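You operate a simulated robot arm through the tools that you are given. There is no shell and no other tool. Be economical: measure what you need, move in short steps, check, and stop when the job is done.

You are at the controls of a simulated robot arm. One attempt, no reset.

TASK
Seal the black mat and run the pump up to 10-15 kPa.
Fine: bung home in the red port and black clamp down before the pump goes on; valve open; leave the hose seated and the pump on.

Only the result counts: the job must be done as asked and must still hold three seconds after the hand-in. Knocking over, shifting, dropping, spilling or breaking anything else fails it. A push-on lid holds only when it is set on centred and level and pressed home; a screw cap is set on level and turned clockwise until tight.

THE ROBOT
A 6-joint arm with a two-finger gripper, fixed in place. Base frame: the origin is at the foot of the arm, x ahead of it, y to its left, z up; the work surface is at about z = 0.458. Lengths are in m, angles in degrees, forces in N, time in s.
Its first joint turns from -166.0 to 166.0 degrees. Payload 3.43 kg.
The TCP is the grasp point between the finger pads, 0.02 m short of the fingertips. In the tool frame z runs along the fingers and y along their closing line. Largest opening 0.19 m; the body of the gripper starts 0.248 m behind the TCP.
Orientation is told as [roll, pitch, yaw] about the base's x, y, z axes, in that order, counted from this pose: with the fingers straight down and closing along the base's y, the tool's x points along the base's -x, its y along +y and its z along -z.

THE INTERFACE
- The arm moves only by the tool servo_tool. Its argument "rows" is a list of rows, each an object (a shift or turn left out is 0, a gripper value left out holds the last) with "travel": the shift along the tool's x, y, z in units of 200 mm (1.0 is 200 mm), a list of three; "delta_rot": the turn, a rotation vector about the tool's x, y, z in units of 45 degrees (1.0 is 45 degrees), a list of three; "claw": the gripper command, from -1 (fully open) to 1 (shut), values between in proportion. In form: [{"travel": [dx, dy, dz], "delta_rot": [rx, ry, rz], "claw": claw}, ...]. A call has 1 to 8 rows; each row is the pose to reach, as a shift and turn from the pose commanded when the call began, along the tool's axes at that moment. A call with a number of a shift or a turn outside -1 to 1 is refused whole. Rows are played at 5 a second. More than 0.05 m and 8.6 degrees between two rows, or a gripper value outside its range, and nothing of the call is played. Where a pose cannot be reached the arm comes as near as it can. A force on the tool above 80 N (or 10 N above the force at the start of the call, whichever is more), or a blocked arm, ends the call early, and 0.2 s more pass. Each finger travels about 0.045 m/s and halts on what it meets, pressing with about 35 N; the grip force reading is that of the motor and also rises with nothing between the fingers. The clock runs only during rows and for 0.2 s after the last one: add rows that repeat a pose to give the fingers time. It gives the time, the measured TCP pose, the force on the tool (base axes), the opening and the grip force at its end, in the units of the frame above (readings bear some noise), with the torque about the TCP (base axes, N m) and any sound that the robot's microphone picked up.
- Cameras (640 x 400 px; columns grow to the right, rows downward): "scene" is fixed at [0.0489, -0.6494, 1.2573]; the picture's right is [-0.05, -1.00, 0.00], its down [-0.67, 0.03, -0.74] and it looks along [0.74, -0.04, -0.67] (base axes); focal length 247 px, centre (320, 200). "wrist" rides on the gripper at [0.07, -0.008, -0.288] in the tool frame; the picture's right is [0.12, 0.99, 0.00], its down [-0.96, 0.12, -0.25] and it looks along [-0.25, 0.03, 0.97] (tool axes); focal length 261 px, centre (320, 200). There is no depth. A picture from a camera that has moved, and an enlarged one, comes with that camera's place and axes in the base frame and with its lens.
- grab_frame(camera): a new picture of that camera. It takes no simulated time.
- raise_lower(by): slides the trunk up (or, below 0, down) by that many m; the arm rides with it, the base frame stays. It gives what a move gives, with no picture.
- zoom(camera, box): a new picture of the part [left, top, right, bottom] of that camera's present view, enlarged. It takes no simulated time.
- job_done(): hands the job in; it is judged then, once.

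Work in short steps. Places have to be worked out from the pictures, the camera data and where the tool is seen: move nearer, look again, correct. Check each grasp and each placing, and mend what went wrong. You have 120 turns and 76 pictures in all, those below and enlarged ones among them. Open the gripper and draw the arm clear of the work before you hand the job in, unless the task says otherwise; then end with one line.

The tools are called after "Emit:" as name(argument=value, ...) on one line, values as JSON. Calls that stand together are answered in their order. servo_tool: Moves the arm, as the interface text tells. Its arguments: {"type":"object","properties":{"rows":{"type":"array","items":{"type":"object","properties":{"travel":{"type":"array","items":{"type":"number"}},"delta_rot":{"type":"array","items":{"type":"number"}},"claw":{"type":"number"}}}}},"required":["rows"]} The other tools are called the same way: raise_lower (by) slides the trunk up or down; grab_frame (camera) takes a picture; zoom (camera, box) takes an enlarged picture of a part of a camera's view; job_done () hands the job in.

At the start:

```text
time_s: 0.0
tool_pos: [0.7773, -0.4696, 0.9738]
tool_rot: [0.0, 0.1, 0.0]
force: [-0.9, 0.0, -0.2]
wrist_torque: [-0.01, 0.03, 0.01]
finger_gap: 0.1899
finger_force: 0.1
trunk travel left (down, up): [-0.15, 0.09]
```

scene: 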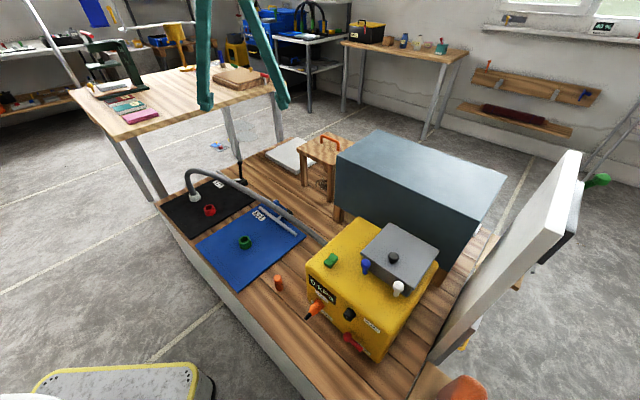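
wrist: 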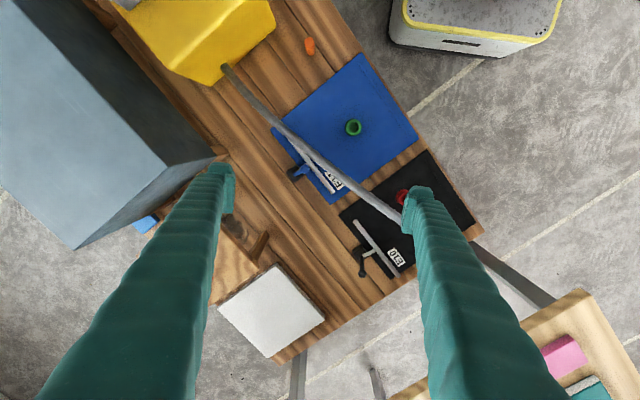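

The scene shows a black mat with a red port, a blue mat, a yellow pump with controls, a hose and an orange bung. I'll zoom in to see the details.

Emit:
zoom(camera="scene", box=[150, 140, 310, 240])

Emit:
zoom(camera="scene", box=[260, 210, 450, 370])

Emit:
zoom(camera="wrist", box=[210, 20, 490, 290])

```text
4.00 times, centred on (230, 190) of scene
camera zoom: at [0.0489, -0.6494, 1.2573], right [-0.05, -1.0, 0.0], down [-0.67, 0.03, -0.74], along [0.74, -0.04, -0.67], focal length 989 px, centre (680, 240)
```

zoom: 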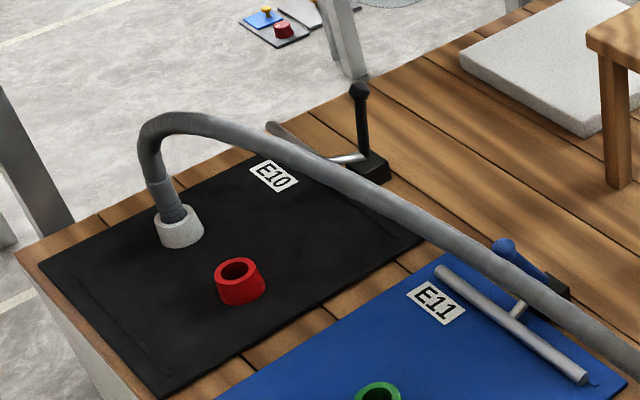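

```text
2.50 times, centred on (355, 290) of scene
camera zoom: at [0.0489, -0.6494, 1.2573], right [-0.05, -1.0, 0.0], down [-0.67, 0.03, -0.74], along [0.74, -0.04, -0.67], focal length 618 px, centre (232, -25)
```

zoom: 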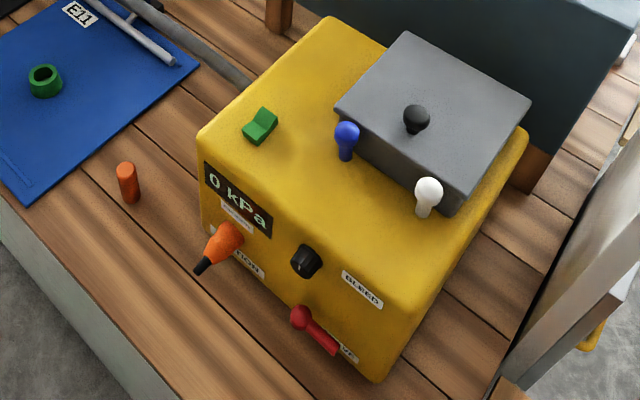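

```text
1.48 times, centred on (350, 155) of wrist
camera zoom: at [0.7057, -0.4767, 1.2612], right [-0.12, 0.99, 0.0], down [0.96, 0.12, 0.25], along [0.25, 0.03, -0.97], focal length 386 px, centre (276, 267)
```

zoom: 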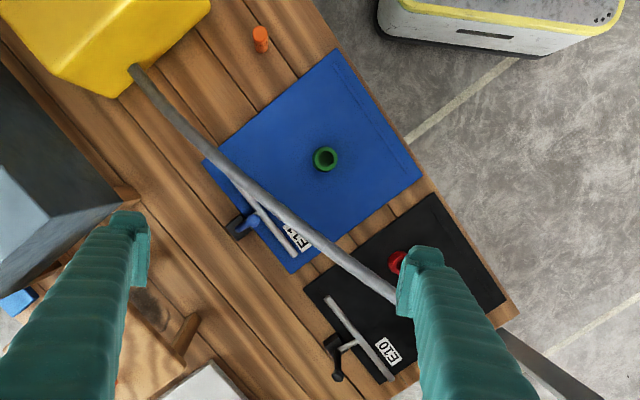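

Zooming tighter on the pump panel, the pump top, the black clamp and the blue clamp for comparison.

Emit:
zoom(camera="scene", box=[300, 265, 400, 360])

Emit:
zoom(camera="scene", box=[315, 215, 445, 305])

Emit:
zoom(camera="scene", box=[205, 150, 305, 250])

```text
4.21 times, centred on (350, 312) of scene
camera zoom: at [0.0489, -0.6494, 1.2573], right [-0.05, -1.0, 0.0], down [-0.67, 0.03, -0.74], along [0.74, -0.04, -0.67], focal length 1041 px, centre (194, -274)
```

zoom: 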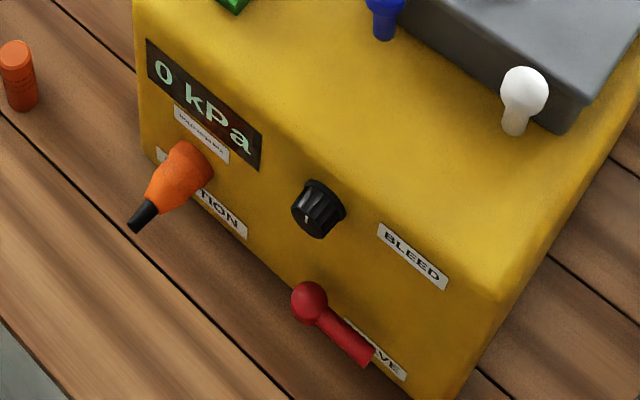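

```text
4.44 times, centred on (380, 260) of scene
camera zoom: at [0.0489, -0.6494, 1.2573], right [-0.05, -1.0, 0.0], down [-0.67, 0.03, -0.74], along [0.74, -0.04, -0.67], focal length 1099 px, centre (53, -67)
```

zoom: 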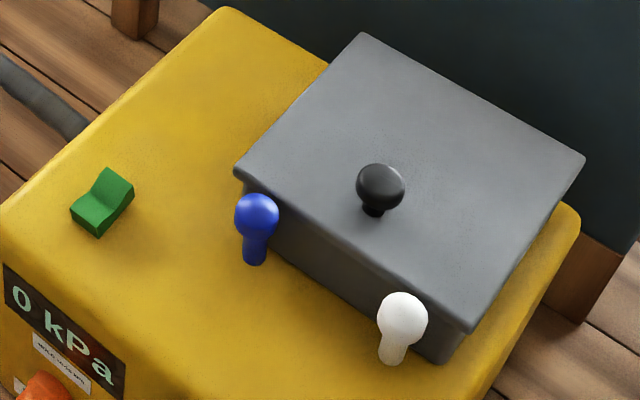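

```text
4.00 times, centred on (255, 200) of scene
camera zoom: at [0.0489, -0.6494, 1.2573], right [-0.05, -1.0, 0.0], down [-0.67, 0.03, -0.74], along [0.74, -0.04, -0.67], focal length 989 px, centre (580, 200)
```

zoom: 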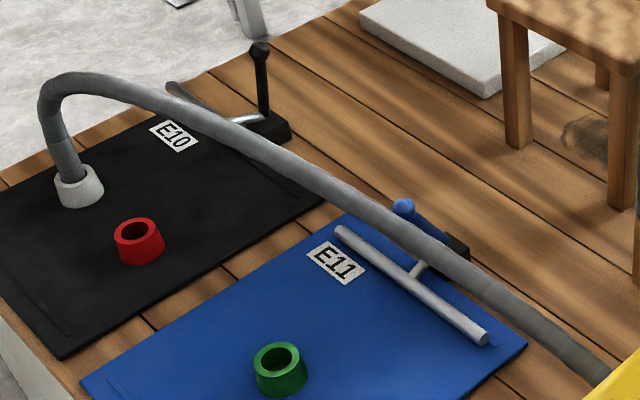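

Labels: SUCTION, BLEED (black knob), VALVE (red lever), gauge 0 kPa. I need a level look at the panel, so I'll bring the arm over in front of it while yawing.

Emit:
servo_tool(rows=[{"travel": [0.167, -0.03, 0.0], "delta_rot": [0, 0, 0.166]}, {"travel": [0.333, -0.06, 0.0], "delta_rot": [0, 0, 0.333]}, {"travel": [0.5, -0.1, 0.0], "delta_rot": [0, 0, 0.5]}, {"travel": [0.667, -0.13, 0.0], "delta_rot": [0, 0, 0.667]}, {"travel": [0.833, -0.16, 0.0], "delta_rot": [0, 0, 0.833]}, {"travel": [1.0, -0.2, 0.0], "delta_rot": [0, 0, 1.0]}])

```text
time_s: 1.4
tool_pos: [0.5771, -0.5084, 0.9738]
tool_rot: [0.0, -0.1, -45.1]
force: [-0.3, 0.5, 0.7]
wrist_torque: [-0.06, 0.08, 0.0]
finger_gap: 0.19
finger_force: 0.1
trunk travel left (down, up): [-0.15, 0.09]
```

Continuing to the place in front of the panel, starting the tilt.

Emit:
servo_tool(rows=[{"travel": [0.15, -0.16, 0.05], "delta_rot": [0, -0.11, 0]}, {"travel": [0.3, -0.33, 0.1], "delta_rot": [0, -0.22, 0]}, {"travel": [0.45, -0.5, 0.15], "delta_rot": [0, -0.33, 0]}, {"travel": [0.6, -0.66, 0.2], "delta_rot": [0, -0.44, 0]}, {"travel": [0.75, -0.83, 0.25], "delta_rot": [0, -0.55, 0]}, {"travel": [0.9, -1.0, 0.3], "delta_rot": [0, -0.66, 0]}])

Emit:
grab_frame(camera="wrist")

```text
time_s: 2.8
tool_pos: [0.3113, -0.5308, 0.9006]
tool_rot: [0.8, -28.6, -45.4]
force: [-0.1, -2.9, -0.5]
wrist_torque: [0.59, -0.03, 0.25]
finger_gap: 0.19
finger_force: 0.0
trunk travel left (down, up): [-0.15, 0.09]
```

```text
67 pictures are left
camera wrist: at [0.1599, -0.3963, 1.1192], right [0.63, 0.78, -0.04], down [0.59, -0.44, 0.68], along [0.51, -0.45, -0.73], focal length 261 px, centre (320, 200)
```

wrist: 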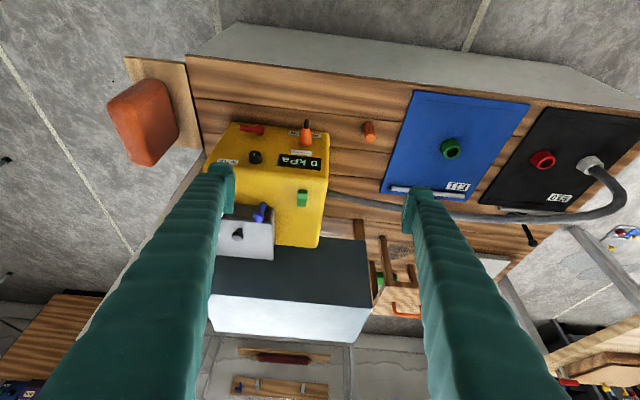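

The camera now sees the panel (upside down). Zooming.

Emit:
zoom(camera="wrist", box=[200, 105, 340, 215])

Emit:
zoom(camera="wrist", box=[430, 110, 640, 260])

```text
3.64 times, centred on (270, 160) of wrist
camera zoom: at [0.1599, -0.3963, 1.1192], right [0.63, 0.78, -0.04], down [0.59, -0.44, 0.68], along [0.51, -0.45, -0.73], focal length 948 px, centre (502, 346)
```

zoom: 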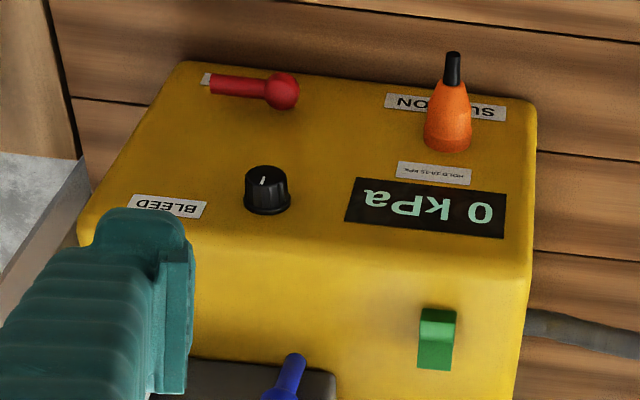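

```text
2.67 times, centred on (535, 185) of wrist
camera zoom: at [0.1599, -0.3963, 1.1192], right [0.63, 0.78, -0.04], down [0.59, -0.44, 0.68], along [0.51, -0.45, -0.73], focal length 695 px, centre (-253, 240)
```

zoom: 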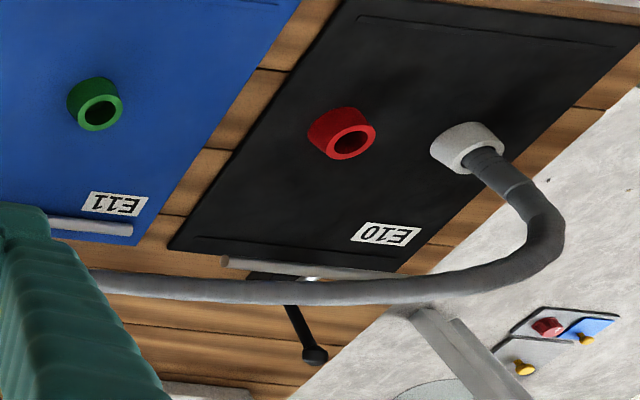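

The SUCTION orange nipple, BLEED knob, red valve lever lying horizontally, and green rocker are visible. I move closer and tilt more to view the panel squarely.

Emit:
servo_tool(rows=[{"travel": [0.08, -0.1, 0.12], "delta_rot": [0, -0.06, 0]}, {"travel": [0.16, -0.2, 0.24], "delta_rot": [0, -0.12, 0]}, {"travel": [0.24, -0.3, 0.36], "delta_rot": [0, -0.18, 0]}, {"travel": [0.32, -0.4, 0.48], "delta_rot": [0, -0.24, 0]}, {"travel": [0.4, -0.5, 0.6], "delta_rot": [0, -0.3, 0]}])

Emit:
grab_frame(camera="wrist")

```text
time_s: 4.0
tool_pos: [0.2299, -0.5862, 0.7713]
tool_rot: [-0.2, -43.3, -45.0]
force: [-0.4, 1.2, 0.8]
wrist_torque: [-0.08, 0.11, -0.11]
finger_gap: 0.1898
finger_force: 0.1
trunk travel left (down, up): [-0.15, 0.09]
```

```text
64 pictures are left
camera wrist: at [0.048, -0.4154, 0.9315], right [0.64, 0.76, -0.08], down [0.46, -0.29, 0.84], along [0.62, -0.58, -0.54], focal length 261 px, centre (320, 200)
```

wrist: 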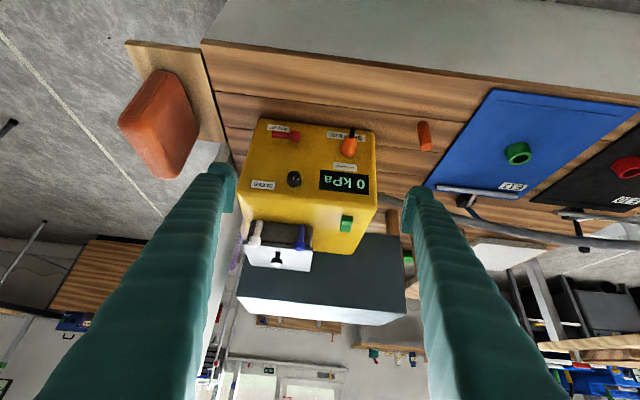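

Emit:
zoom(camera="wrist", box=[235, 110, 385, 205])

Emit:
zoom(camera="wrist", box=[430, 130, 640, 270])

```text
4.21 times, centred on (310, 158) of wrist
camera zoom: at [0.048, -0.4154, 0.9315], right [0.64, 0.76, -0.08], down [0.46, -0.29, 0.84], along [0.62, -0.58, -0.54], focal length 1098 px, centre (362, 379)
```

zoom: 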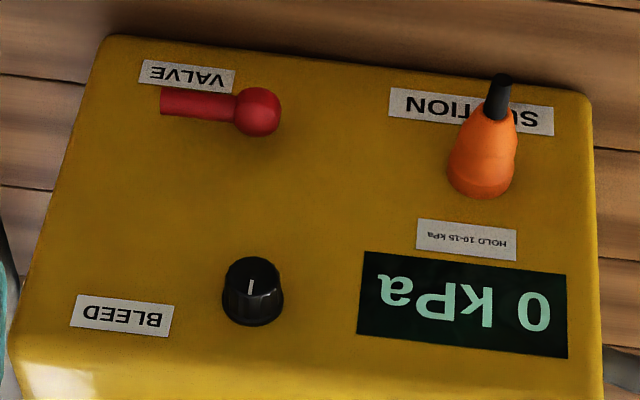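

```text
2.86 times, centred on (535, 200) of wrist
camera zoom: at [0.048, -0.4154, 0.9315], right [0.64, 0.76, -0.08], down [0.46, -0.29, 0.84], along [0.62, -0.58, -0.54], focal length 745 px, centre (-294, 200)
```

zoom: 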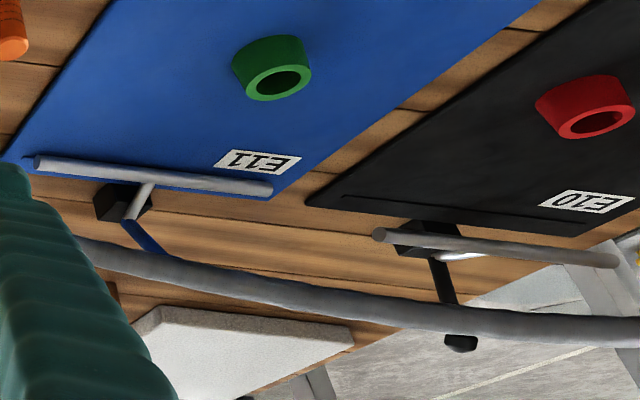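

Panel is understood: HOLD 10-15 kPa, BLEED knob pointer up, lever horizontal. The clamp for black is upright (open), blue one is closed. Now for the bung: I straighten the tool and move over it for a look.

Emit:
servo_tool(rows=[{"travel": [-0.074, 0.167, 0.035], "delta_rot": [0, 0.16, 0]}, {"travel": [-0.148, 0.333, 0.07], "delta_rot": [0, 0.32, 0]}, {"travel": [-0.222, 0.5, 0.105], "delta_rot": [0, 0.48, 0]}, {"travel": [-0.297, 0.667, 0.14], "delta_rot": [0, 0.64, 0]}, {"travel": [-0.37, 0.833, 0.175], "delta_rot": [0, 0.8, 0]}, {"travel": [-0.445, 1.0, 0.21], "delta_rot": [0, 0.962, 0]}])

Emit:
grab_frame(camera="wrist")

```text
time_s: 5.4
tool_pos: [0.4381, -0.5107, 0.8028]
tool_rot: [-0.1, 0.2, -45.0]
force: [-1.4, 0.4, 0.3]
wrist_torque: [-0.1, -0.25, -0.06]
finger_gap: 0.1898
finger_force: 0.0
trunk travel left (down, up): [-0.15, 0.09]
```

```text
61 pictures are left
camera wrist: at [0.3824, -0.4666, 1.0894], right [0.62, 0.79, 0.0], down [0.76, -0.6, 0.25], along [0.19, -0.15, -0.97], focal length 261 px, centre (320, 200)
```

wrist: 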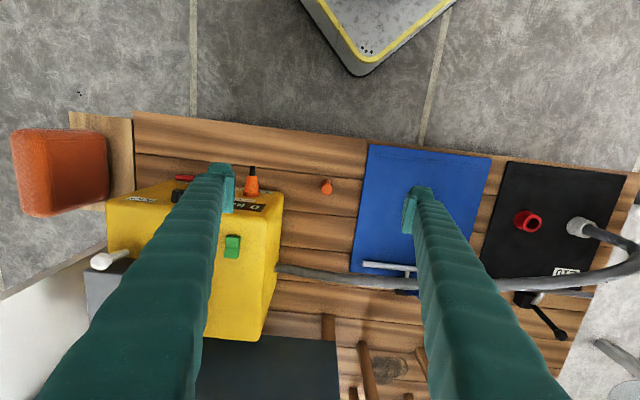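

Bung seen at about (.485,-.527). Zoom to see its shape and the hose run near the red port.

Emit:
zoom(camera="wrist", box=[300, 160, 360, 210])

Emit:
zoom(camera="scene", box=[265, 260, 305, 300])

```text
8.00 times, centred on (330, 185) of wrist
camera zoom: at [0.3824, -0.4666, 1.0894], right [0.62, 0.79, 0.0], down [0.76, -0.6, 0.25], along [0.19, -0.15, -0.97], focal length 2085 px, centre (240, 320)
```

zoom: 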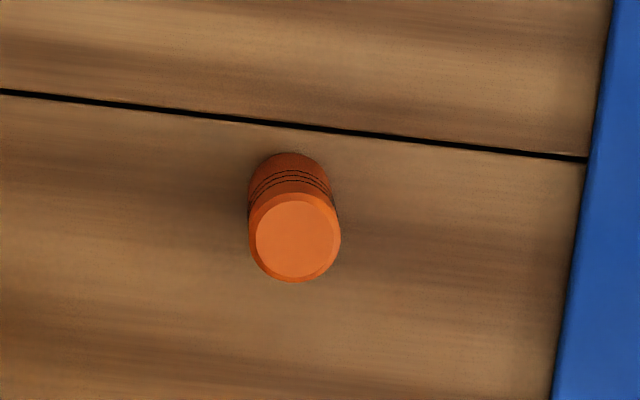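

```text
10.00 times, centred on (285, 280) of scene
camera zoom: at [0.0489, -0.6494, 1.2573], right [-0.05, -1.0, 0.0], down [-0.67, 0.03, -0.74], along [0.74, -0.04, -0.67], focal length 2473 px, centre (670, -600)
```

zoom: 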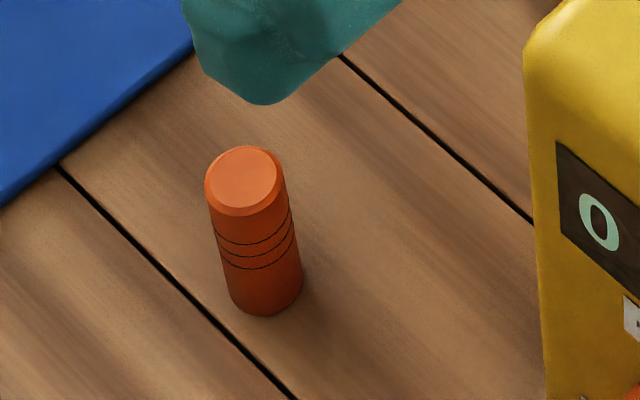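

Bung is upright, ~25 mm wide, ~70 mm tall, at about (.484,-.529). I move over it, narrow the fingers to ~80 mm, and descend partly.

Emit:
servo_tool(rows=[{"travel": [-0.22, 0.1, 0.0], "claw": 0.16}, {"travel": [-0.22, 0.1, 0.2], "claw": 0.16}, {"travel": [-0.22, 0.1, 0.4], "claw": 0.16}, {"travel": [-0.22, 0.1, 0.6], "claw": 0.16}, {"travel": [-0.22, 0.1, 0.8], "claw": 0.16}, {"travel": [-0.22, 0.1, 0.9], "claw": 0.16}, {"travel": [-0.22, 0.1, 0.9], "claw": 0.16}])

Emit:
grab_frame(camera="wrist")

Emit:
zoom(camera="scene", box=[230, 220, 330, 320])

```text
time_s: 7.0
tool_pos: [0.4828, -0.5271, 0.6182]
tool_rot: [0.1, 0.1, -45.0]
force: [0.5, 0.8, 0.0]
wrist_torque: [0.03, 0.0, -0.02]
finger_gap: 0.0799
finger_force: 0.1
trunk travel left (down, up): [-0.15, 0.09]
```

```text
58 pictures are left
camera wrist: at [0.4267, -0.4834, 0.907], right [0.62, 0.79, 0.0], down [0.76, -0.6, 0.25], along [0.19, -0.15, -0.97], focal length 261 px, centre (320, 200)
```

wrist: 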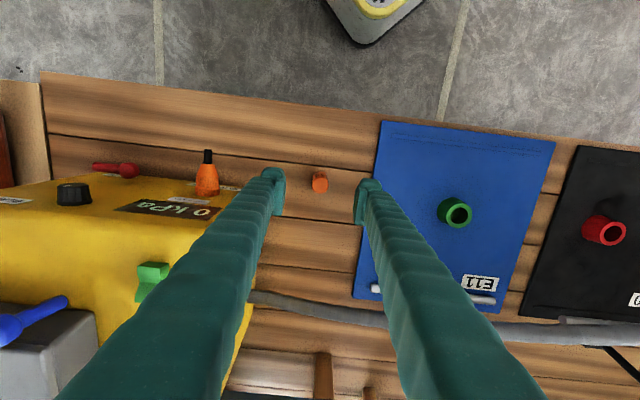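

```text
4.00 times, centred on (280, 270) of scene
camera zoom: at [0.0489, -0.6494, 1.2573], right [-0.05, -1.0, 0.0], down [-0.67, 0.03, -0.74], along [0.74, -0.04, -0.67], focal length 989 px, centre (480, -80)
```

zoom: 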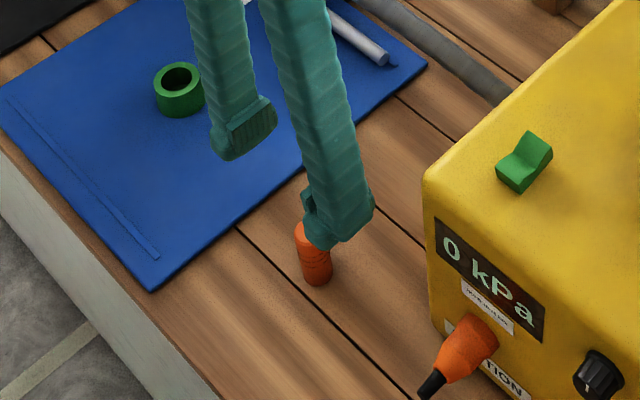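

Bung lies on the axis of the fingers. Descend to z≈.520 and grip.

Emit:
servo_tool(rows=[{"travel": [0, 0, 0.15], "claw": 0.16}, {"travel": [0, 0, 0.3], "claw": 0.16}, {"travel": [0, 0, 0.42], "claw": 0.16}, {"travel": [0, 0, 0.49], "claw": 0.16}, {"travel": [0, 0, 0.49], "claw": 0.5}, {"travel": [0, 0, 0.49], "claw": 1}, {"travel": [0, 0, 0.49], "claw": 1}, {"travel": [0, 0, 0.49], "claw": 1}])

Emit:
servo_tool(rows=[{"travel": [0, 0, 0], "claw": 1}, {"travel": [0, 0, 0], "claw": 1}])

Emit:
zoom(camera="scene", box=[230, 220, 330, 320])

```text
time_s: 8.8
tool_pos: [0.482, -0.5279, 0.5227]
tool_rot: [0.0, 0.1, -44.9]
force: [-0.1, 0.5, -0.2]
wrist_torque: [0.0, 0.01, -0.02]
finger_gap: 0.0241
finger_force: 28.7
trunk travel left (down, up): [-0.15, 0.09]
```

```text
time_s: 9.4
tool_pos: [0.4835, -0.5279, 0.5224]
tool_rot: [0.0, 0.1, -45.0]
force: [0.5, -0.1, -0.1]
wrist_torque: [-0.01, 0.02, 0.03]
finger_gap: 0.0243
finger_force: 35.2
trunk travel left (down, up): [-0.15, 0.09]
```

```text
4.00 times, centred on (280, 270) of scene
camera zoom: at [0.0489, -0.6494, 1.2573], right [-0.05, -1.0, 0.0], down [-0.67, 0.03, -0.74], along [0.74, -0.04, -0.67], focal length 989 px, centre (480, -80)
```

zoom: 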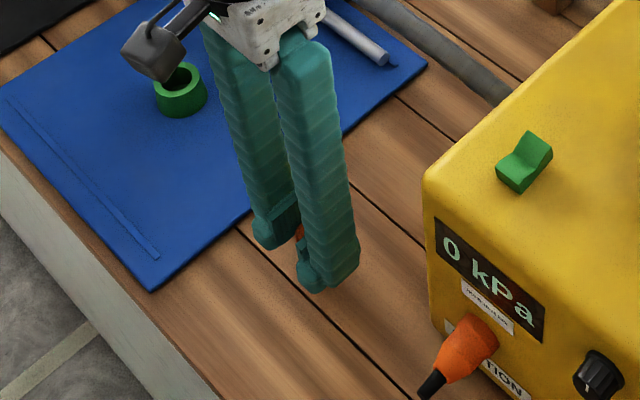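

Firm grip (24 mm). Lift and carry toward the red port, keeping on the base side of the hose.

Emit:
servo_tool(rows=[{"travel": [0, 0, -0.24]}, {"travel": [0, 0, -0.48]}, {"travel": [0, 0, -0.72]}, {"travel": [0, 0, -0.96]}, {"travel": [0.1, 0.22, -0.96]}, {"travel": [0.2, 0.44, -0.96]}, {"travel": [0.2, 0.68, -0.96]}, {"travel": [0.2, 0.92, -0.96]}])

Emit:
servo_tool(rows=[{"travel": [0, 0.24, 0]}, {"travel": [0, 0.48, 0]}, {"travel": [0, 0.72, 0]}, {"travel": [0, 0.88, 0]}])

Emit:
grab_frame(camera="wrist")

Emit:
grab_frame(camera="scene")

```text
time_s: 11.2
tool_pos: [0.5854, -0.3711, 0.7158]
tool_rot: [0.0, 0.1, -45.0]
force: [-1.0, -0.7, -0.3]
wrist_torque: [0.1, -0.1, -0.03]
finger_gap: 0.024
finger_force: 35.2
trunk travel left (down, up): [-0.15, 0.09]
```

```text
time_s: 12.2
tool_pos: [0.7112, -0.2454, 0.7157]
tool_rot: [0.0, 0.0, -45.1]
force: [0.3, -0.4, -0.8]
wrist_torque: [0.06, -0.06, 0.01]
finger_gap: 0.0239
finger_force: 35.3
trunk travel left (down, up): [-0.15, 0.09]
```

```text
55 pictures are left
camera wrist: at [0.6536, -0.2006, 1.0029], right [0.62, 0.79, 0.0], down [0.76, -0.6, 0.25], along [0.19, -0.15, -0.97], focal length 261 px, centre (320, 200)
```

wrist: 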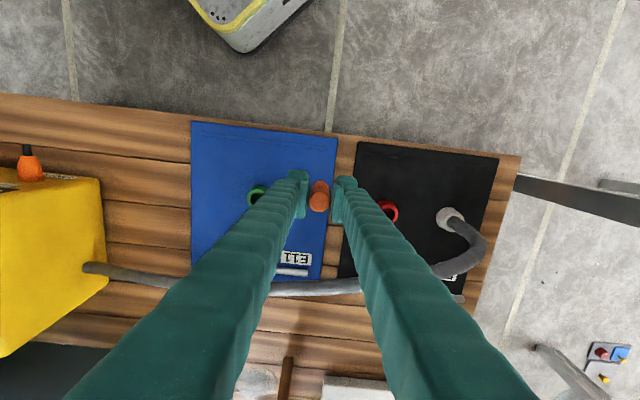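

```text
54 pictures are left
```

scene: 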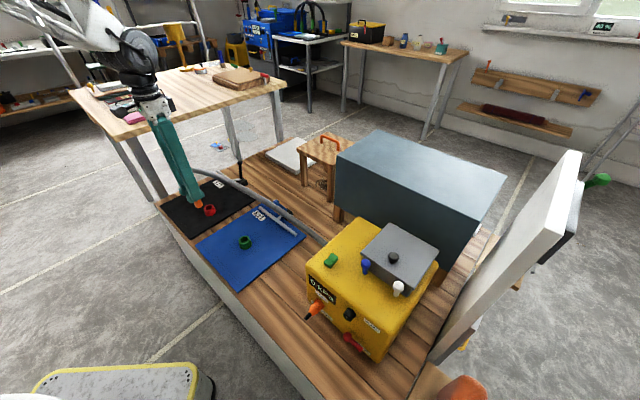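

Red port at roughly (.857,-.19). I move further along y so the port shows between the fingers for a precise fix.

Emit:
servo_tool(rows=[{"travel": [0, 0.23, 0]}, {"travel": [0, 0.46, 0]}, {"travel": [0, 0.66, 0]}])

Emit:
zoom(camera="wrist", box=[240, 150, 400, 250])

Emit:
zoom(camera="scene", box=[160, 150, 260, 250])

```text
time_s: 13.0
tool_pos: [0.8034, -0.1511, 0.7156]
tool_rot: [0.0, 0.1, -45.1]
force: [-1.1, -1.0, 0.9]
wrist_torque: [0.1, -0.07, 0.01]
finger_gap: 0.0243
finger_force: 34.9
trunk travel left (down, up): [-0.15, 0.09]
```

```text
4.00 times, centred on (320, 200) of wrist
camera zoom: at [0.7466, -0.1072, 1.0026], right [0.62, 0.79, 0.0], down [0.76, -0.6, 0.25], along [0.19, -0.15, -0.97], focal length 1043 px, centre (320, 200)
```

zoom: 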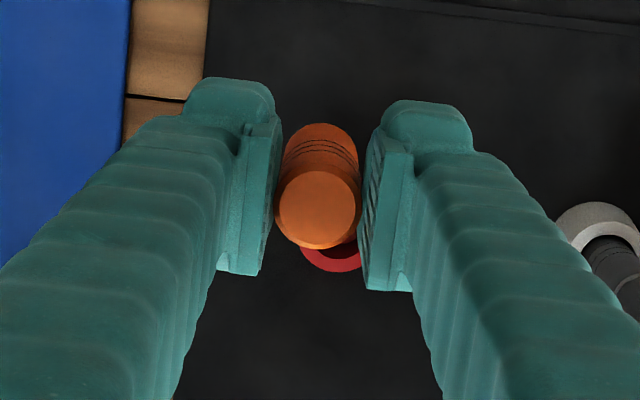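

```text
4.00 times, centred on (210, 200) of scene
camera zoom: at [0.0489, -0.6494, 1.2573], right [-0.05, -1.0, 0.0], down [-0.67, 0.03, -0.74], along [0.74, -0.04, -0.67], focal length 989 px, centre (760, 200)
```

zoom: 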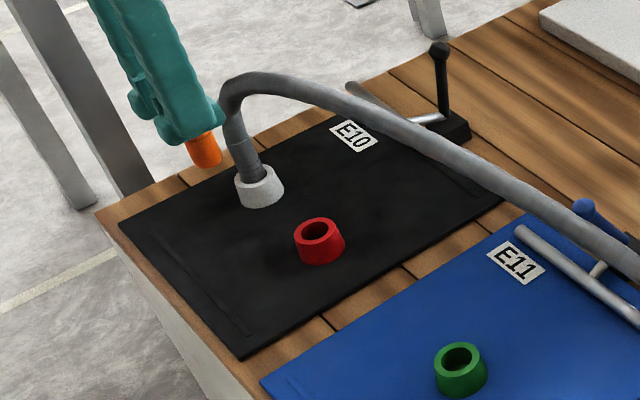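

Port hidden behind the bung. Back off 50 mm along tool x to see it.

Emit:
servo_tool(rows=[{"travel": [0.2, 0, 0]}, {"travel": [0.3, 0, 0]}])

Emit:
zoom(camera="wrist", box=[240, 160, 400, 260])

```text
time_s: 13.6
tool_pos: [0.7607, -0.1103, 0.7159]
tool_rot: [0.0, 0.2, -44.9]
force: [0.6, -0.4, -0.2]
wrist_torque: [0.06, 0.04, 0.04]
finger_gap: 0.0242
finger_force: 35.2
trunk travel left (down, up): [-0.15, 0.09]
```

```text
4.00 times, centred on (320, 210) of wrist
camera zoom: at [0.7043, -0.0647, 1.0021], right [0.62, 0.79, 0.0], down [0.76, -0.6, 0.25], along [0.19, -0.15, -0.97], focal length 1043 px, centre (320, 160)
```

zoom: 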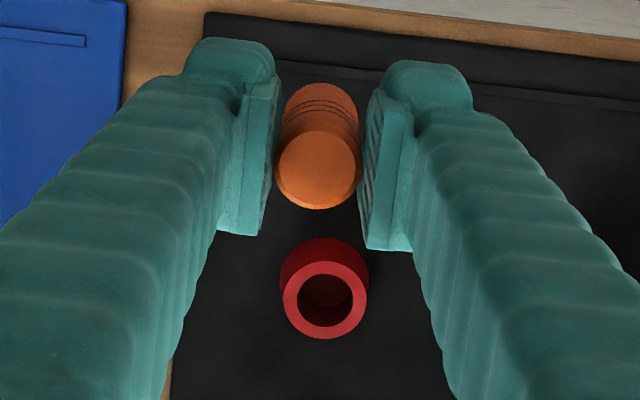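

Port is at tool offset about (-.1285, +.0195) m from the bung. Move over it at height, then lower to a hover of ~40 mm above.

Emit:
servo_tool(rows=[{"travel": [-0.2, 0.03, 0]}, {"travel": [-0.4, 0.06, 0]}, {"travel": [-0.6425, 0.0975, 0]}, {"travel": [-0.6425, 0.0975, 0.2]}, {"travel": [-0.6425, 0.0975, 0.4]}, {"travel": [-0.6425, 0.0975, 0.56]}])

Emit:
zoom(camera="scene", box=[160, 160, 260, 250])

Emit:
zoom(camera="wrist", box=[240, 130, 400, 230])

```text
time_s: 15.0
tool_pos: [0.867, -0.1854, 0.604]
tool_rot: [-0.1, 0.0, -45.1]
force: [-0.3, 0.4, -0.6]
wrist_torque: [-0.01, -0.08, -0.02]
finger_gap: 0.0244
finger_force: 34.9
trunk travel left (down, up): [-0.15, 0.09]
```

```text
4.44 times, centred on (210, 205) of scene
camera zoom: at [0.0489, -0.6494, 1.2573], right [-0.05, -1.0, 0.0], down [-0.67, 0.03, -0.74], along [0.74, -0.04, -0.67], focal length 1099 px, centre (809, 178)
```

zoom: 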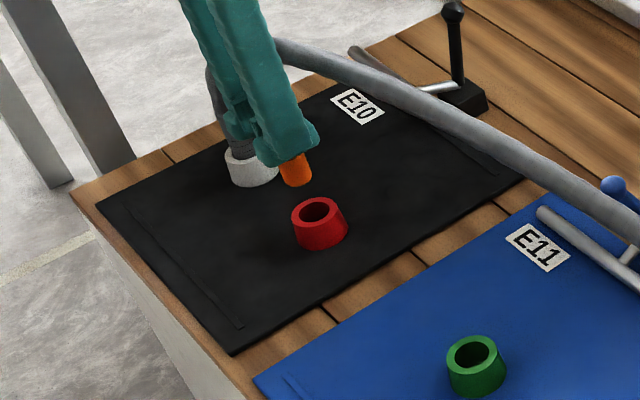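

```text
4.00 times, centred on (320, 180) of wrist
camera zoom: at [0.8093, -0.1418, 0.8916], right [0.62, 0.79, 0.0], down [0.76, -0.6, 0.25], along [0.19, -0.15, -0.97], focal length 1043 px, centre (320, 280)
```

zoom: 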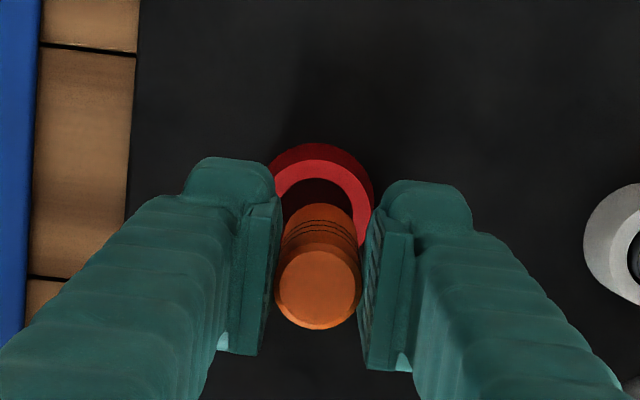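

Wrist geometry says the bung is within ~1.5 mm of the hole axis. Nudge and lower to just above the rim, then check from both cameras.

Emit:
servo_tool(rows=[{"travel": [-0.006, 0.0, 0.08]}, {"travel": [-0.006, 0.0, 0.16]}])

Emit:
zoom(camera="scene", box=[190, 185, 230, 225])

Emit:
zoom(camera="wrist", box=[280, 140, 360, 220])

```text
time_s: 15.6
tool_pos: [0.8655, -0.187, 0.5711]
tool_rot: [0.0, 0.2, -45.0]
force: [0.3, -0.2, -0.6]
wrist_torque: [0.01, -0.02, 0.01]
finger_gap: 0.0239
finger_force: 35.0
trunk travel left (down, up): [-0.15, 0.09]
```

```text
10.00 times, centred on (210, 205) of scene
camera zoom: at [0.0489, -0.6494, 1.2573], right [-0.05, -1.0, 0.0], down [-0.67, 0.03, -0.74], along [0.74, -0.04, -0.67], focal length 2473 px, centre (1420, 150)
```

zoom: 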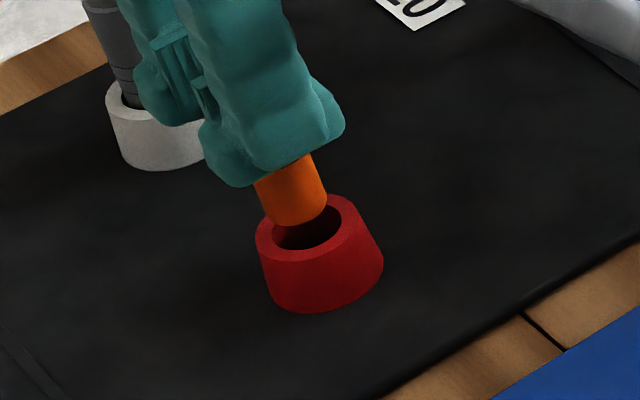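

```text
5.00 times, centred on (320, 180) of wrist
camera zoom: at [0.8094, -0.1427, 0.8583], right [0.62, 0.79, 0.0], down [0.76, -0.6, 0.25], along [0.19, -0.15, -0.97], focal length 1303 px, centre (320, 300)
```

zoom: 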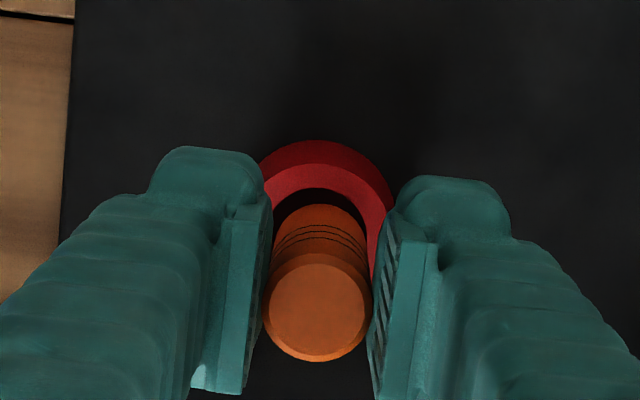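

Alignment is within ~1 mm in both views. Lower the bung into the port in small steps, watching force.

Emit:
servo_tool(rows=[{"travel": [0.003, 0.0, 0.03]}, {"travel": [0.003, 0.0, 0.06]}, {"travel": [0.003, 0, 0.09]}, {"travel": [0.003, 0, 0.12]}])

```text
time_s: 16.6
tool_pos: [0.866, -0.1873, 0.5471]
tool_rot: [0.1, -0.1, -45.1]
force: [0.9, -11.2, 27.9]
wrist_torque: [-0.38, -0.27, -0.08]
finger_gap: 0.0242
finger_force: 35.0
trunk travel left (down, up): [-0.15, 0.09]
```

28 N pushing up; check whether the bung has entered.

Emit:
zoom(camera="scene", box=[190, 185, 230, 225])

Emit:
zoom(camera="wrist", box=[280, 140, 360, 220])

```text
10.00 times, centred on (210, 205) of scene
camera zoom: at [0.0489, -0.6494, 1.2573], right [-0.05, -1.0, 0.0], down [-0.67, 0.03, -0.74], along [0.74, -0.04, -0.67], focal length 2473 px, centre (1420, 150)
```

zoom: 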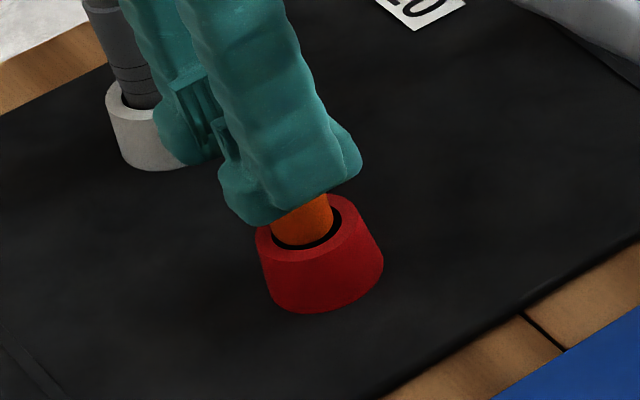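

```text
5.00 times, centred on (320, 180) of wrist
camera zoom: at [0.809, -0.1431, 0.8354], right [0.62, 0.79, 0.0], down [0.76, -0.6, 0.25], along [0.2, -0.15, -0.97], focal length 1303 px, centre (320, 300)
```

zoom: 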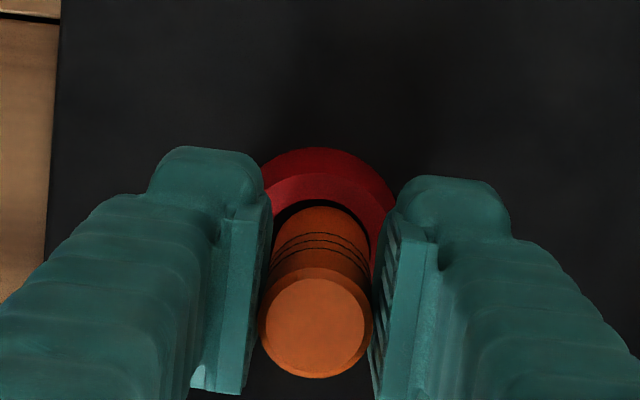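

It's inside the hole but leaning on the +y wall. Shift 1.5 mm toward −y and press further.

Emit:
servo_tool(rows=[{"travel": [-0.005, -0.005, 0.0]}, {"travel": [-0.005, -0.005, 0.02]}, {"travel": [-0.005, -0.005, 0.04]}, {"travel": [-0.005, -0.005, 0.06]}])

```text
time_s: 17.6
tool_pos: [0.8656, -0.1872, 0.5356]
tool_rot: [0.0, 0.0, -45.0]
force: [-0.9, -5.6, 27.9]
wrist_torque: [0.07, -0.2, -0.05]
finger_gap: 0.0241
finger_force: 35.1
trunk travel left (down, up): [-0.15, 0.09]
```

Force steady at 28 N as it slides: friction fit. Keep pressing.

Emit:
servo_tool(rows=[{"travel": [-0.003, -0.003, 0.02]}, {"travel": [-0.003, -0.003, 0.04]}, {"travel": [-0.003, -0.003, 0.06]}])

Emit:
zoom(camera="scene", box=[190, 185, 230, 225])

```text
time_s: 18.4
tool_pos: [0.8663, -0.1895, 0.519]
tool_rot: [-0.1, 0.2, -45.0]
force: [8.5, -3.5, -4.2]
wrist_torque: [-0.16, -0.35, 0.02]
finger_gap: 0.0243
finger_force: 34.8
trunk travel left (down, up): [-0.15, 0.09]
```

```text
10.00 times, centred on (210, 205) of scene
camera zoom: at [0.0489, -0.6494, 1.2573], right [-0.05, -1.0, 0.0], down [-0.67, 0.03, -0.74], along [0.74, -0.04, -0.67], focal length 2473 px, centre (1420, 150)
```

zoom: 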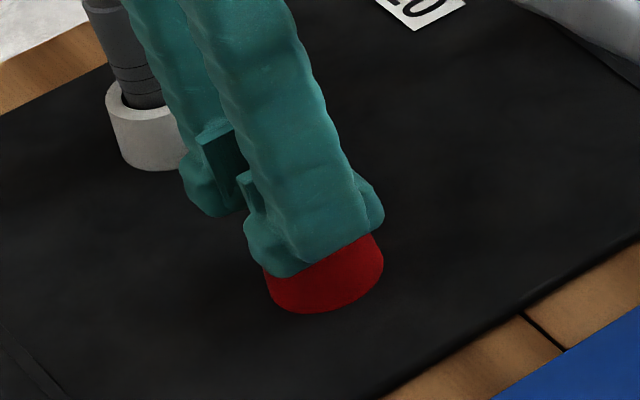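

Force dropped and it dipped further, as if it snapped home. Press a few mm more to confirm it stops.

Emit:
servo_tool(rows=[{"travel": [0, 0, 0.015]}, {"travel": [0, 0, 0.03]}])

```text
time_s: 19.0
tool_pos: [0.8652, -0.1898, 0.5155]
tool_rot: [0.0, 0.1, -45.0]
force: [2.1, -0.3, -1.2]
wrist_torque: [-0.01, -0.11, 0.01]
finger_gap: 0.0242
finger_force: 35.1
trunk travel left (down, up): [-0.15, 0.09]
```

No resistance yet; go a little further.

Emit:
servo_tool(rows=[{"travel": [0, 0, 0.015]}, {"travel": [0, 0, 0.03]}])

```text
time_s: 19.6
tool_pos: [0.8658, -0.1877, 0.5108]
tool_rot: [0.0, 0.1, -44.9]
force: [0.0, 1.4, -0.4]
wrist_torque: [0.06, 0.0, -0.05]
finger_gap: 0.0242
finger_force: 34.7
trunk travel left (down, up): [-0.15, 0.09]
```

No force at all; release and lift to look at the bung.

Emit:
servo_tool(rows=[{"claw": 0.6}, {"claw": 0.5}, {"travel": [0, 0, -0.1], "claw": 0.5}, {"travel": [0, 0, -0.3], "claw": 0.5}, {"travel": [0.2, 0, -0.5], "claw": 0.5}, {"travel": [0.4, 0, -0.7], "claw": 0.5}])

Emit:
zoom(camera="scene", box=[190, 185, 230, 225])

Emit:
grab_frame(camera="wrist")

```text
refused: row 5 steps farther than a row can; nothing moved
```

```text
10.00 times, centred on (210, 205) of scene
camera zoom: at [0.0489, -0.6494, 1.2573], right [-0.05, -1.0, 0.0], down [-0.67, 0.03, -0.74], along [0.74, -0.04, -0.67], focal length 2473 px, centre (1420, 150)
```

zoom: 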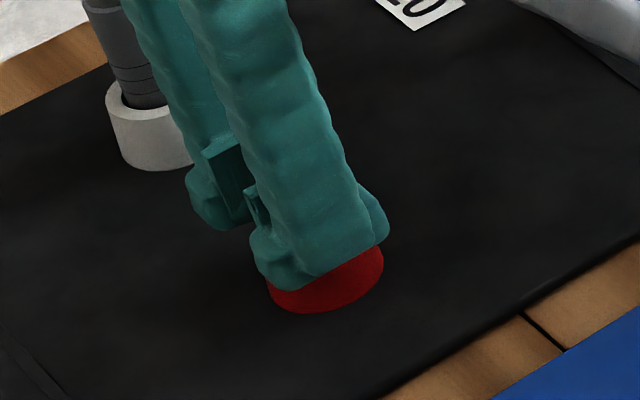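

```text
42 pictures are left
camera wrist: at [0.809, -0.1448, 0.7974], right [0.62, 0.79, 0.0], down [0.76, -0.6, 0.25], along [0.19, -0.15, -0.97], focal length 261 px, centre (320, 200)
```

wrist: 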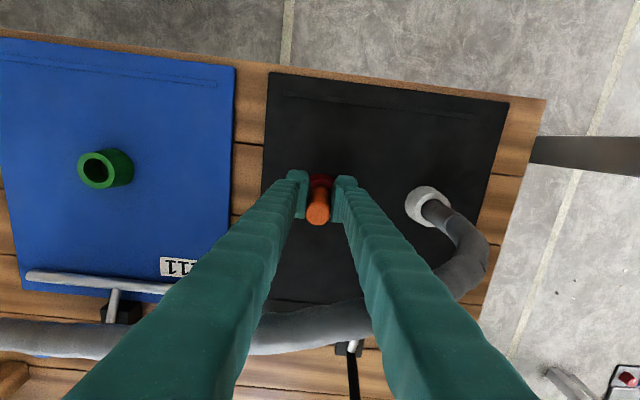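

The bung seems to stand within the fingers. Release and lift with smaller steps.

Emit:
servo_tool(rows=[{"claw": 0.6}, {"claw": 0.5}, {"travel": [0, 0, -0.1], "claw": 0.5}, {"travel": [0, 0, -0.3], "claw": 0.5}, {"travel": [0, 0, -0.5], "claw": 0.5}, {"travel": [0.2, 0, -0.6], "claw": 0.5}, {"travel": [0.4, 0, -0.7], "claw": 0.5}])

Emit:
zoom(camera="scene", box=[180, 175, 240, 225])

```text
time_s: 21.2
tool_pos: [0.809, -0.1317, 0.6508]
tool_rot: [0.0, 0.2, -45.0]
force: [1.0, 0.6, -0.6]
wrist_torque: [0.11, 0.09, 0.03]
finger_gap: 0.0474
finger_force: 0.0
trunk travel left (down, up): [-0.15, 0.09]
```

```text
8.00 times, centred on (210, 200) of scene
camera zoom: at [0.0489, -0.6494, 1.2573], right [-0.05, -1.0, 0.0], down [-0.67, 0.03, -0.74], along [0.74, -0.04, -0.67], focal length 1979 px, centre (1200, 200)
```

zoom: 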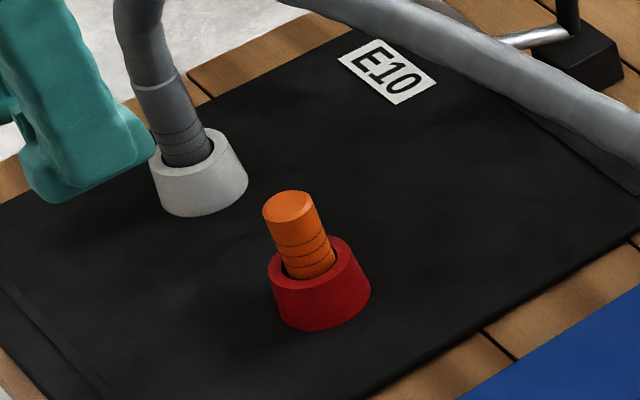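

Bung is upright in the port but only part way; fingers slipped on it. I'll shut the fingers and press on its top.

Emit:
servo_tool(rows=[{"travel": [-0.2, 0, 0], "claw": 1}, {"travel": [-0.424, 0, 0], "claw": 1}, {"travel": [-0.424, 0, 0.0], "claw": 1}, {"travel": [-0.424, 0, 0.2], "claw": 1}, {"travel": [-0.424, 0, 0.38], "claw": 1}])

Emit:
zoom(camera="scene", box=[180, 175, 240, 225])

Emit:
zoom(camera="wrist", box=[280, 140, 360, 220])

```text
time_s: 22.4
tool_pos: [0.8685, -0.1931, 0.5753]
tool_rot: [0.0, 0.0, -45.2]
force: [-0.2, -0.2, 1.2]
wrist_torque: [0.01, -0.05, 0.02]
finger_gap: 0.0002
finger_force: 34.3
trunk travel left (down, up): [-0.15, 0.09]
```

```text
8.00 times, centred on (210, 200) of scene
camera zoom: at [0.0489, -0.6494, 1.2573], right [-0.05, -1.0, 0.0], down [-0.67, 0.03, -0.74], along [0.74, -0.04, -0.67], focal length 1979 px, centre (1200, 200)
```

zoom: 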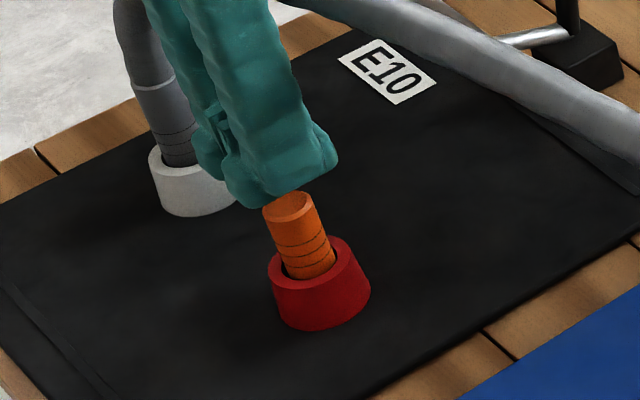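

```text
5.00 times, centred on (320, 180) of wrist
camera zoom: at [0.8117, -0.1488, 0.8632], right [0.62, 0.79, 0.0], down [0.76, -0.6, 0.25], along [0.19, -0.15, -0.97], focal length 1303 px, centre (320, 300)
```

zoom: 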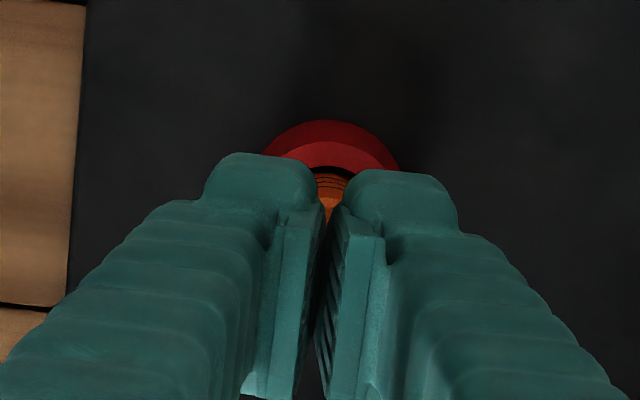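

Fingertips sit over the bung top. Pressing down in small steps.

Emit:
servo_tool(rows=[{"travel": [0, 0, 0.04]}, {"travel": [0, 0, 0.08]}, {"travel": [0, 0, 0.11]}, {"travel": [0, 0, 0.14]}, {"travel": [0, 0, 0.16]}])

```text
time_s: 23.7
tool_pos: [0.8717, -0.193, 0.5511]
tool_rot: [0.3, -0.5, -45.1]
force: [-15.5, 2.6, 55.0]
wrist_torque: [0.0, 0.64, 0.0]
finger_gap: 0.0059
finger_force: 33.7
trunk travel left (down, up): [-0.15, 0.09]
stopped in row 5: the force on the tool passed its limit at 85 N (the readings are from after the stop); the commanded pose is now the measured one
```

Force peaked at 85 N; check the bung.

Emit:
zoom(camera="scene", box=[180, 175, 240, 225])

```text
8.00 times, centred on (210, 200) of scene
camera zoom: at [0.0489, -0.6494, 1.2573], right [-0.05, -1.0, 0.0], down [-0.67, 0.03, -0.74], along [0.74, -0.04, -0.67], focal length 1979 px, centre (1200, 200)
```

zoom: 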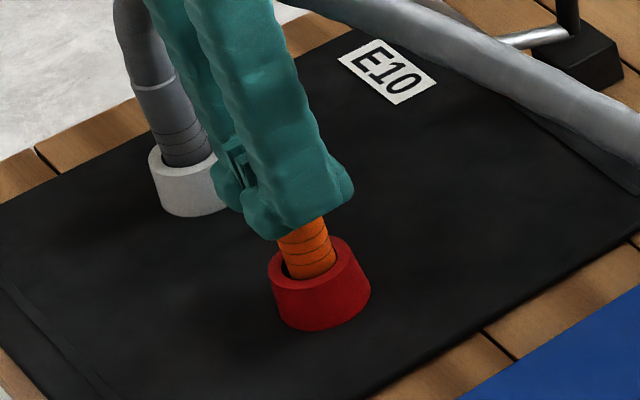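

The rings didn't move under 85 N: the bung is bottomed out and upright, like the hose end in its port. Lift clear straight up.

Emit:
servo_tool(rows=[{"travel": [0, 0, -0.15]}, {"travel": [0, 0, -0.4]}, {"travel": [0, 0, -0.64]}, {"travel": [0, 0, -0.88]}])

Emit:
servo_tool(rows=[{"delta_rot": [0, -0.16, 0], "claw": 0.4}, {"delta_rot": [0, -0.32, 0], "claw": 0.4}, {"delta_rot": [0, -0.48, 0], "claw": 0.4}, {"delta_rot": [0, -0.64, 0], "claw": 0.4}, {"delta_rot": [0, -0.8, 0], "claw": 0.4}, {"delta_rot": [0, -0.96, 0], "claw": 0.4}])

Emit:
grab_frame(camera="wrist")

Emit:
zoom(camera="scene", box=[170, 140, 270, 230])

```text
time_s: 24.7
tool_pos: [0.8699, -0.1933, 0.7212]
tool_rot: [0.1, -0.2, -45.0]
force: [-0.2, -0.4, -1.2]
wrist_torque: [0.05, 0.1, -0.02]
finger_gap: 0.0
finger_force: 34.4
trunk travel left (down, up): [-0.15, 0.09]
```

```text
time_s: 26.1
tool_pos: [0.8689, -0.1929, 0.7214]
tool_rot: [0.3, -43.3, -45.2]
force: [0.5, -0.6, 0.4]
wrist_torque: [0.11, 0.07, 0.05]
finger_gap: 0.0569
finger_force: 0.1
trunk travel left (down, up): [-0.15, 0.09]
```

```text
37 pictures are left
camera wrist: at [0.6865, -0.0227, 0.8826], right [0.64, 0.76, -0.08], down [0.45, -0.3, 0.84], along [0.62, -0.58, -0.54], focal length 261 px, centre (320, 200)
```

wrist: 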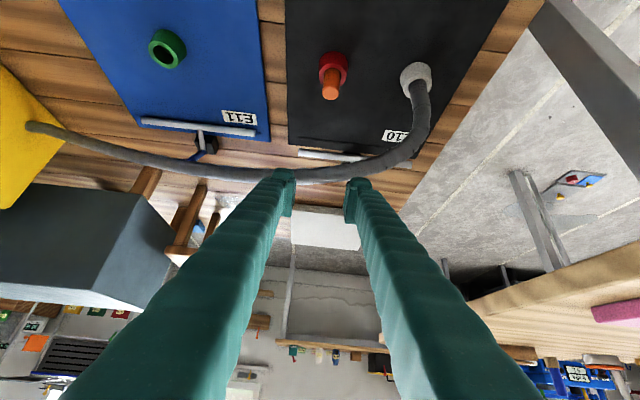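

```text
4.44 times, centred on (220, 185) of scene
camera zoom: at [0.0489, -0.6494, 1.2573], right [-0.05, -1.0, 0.0], down [-0.67, 0.03, -0.74], along [0.74, -0.04, -0.67], focal length 1099 px, centre (764, 267)
```

zoom: 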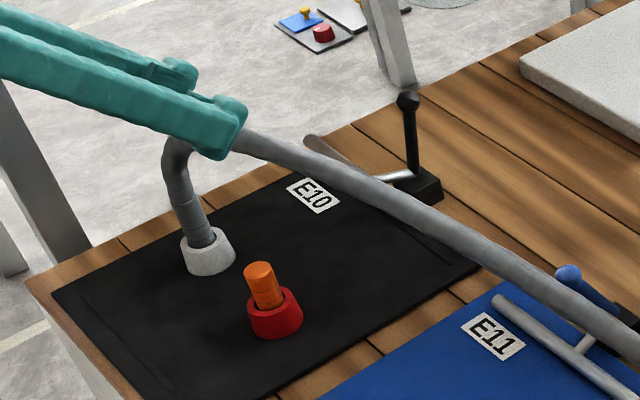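

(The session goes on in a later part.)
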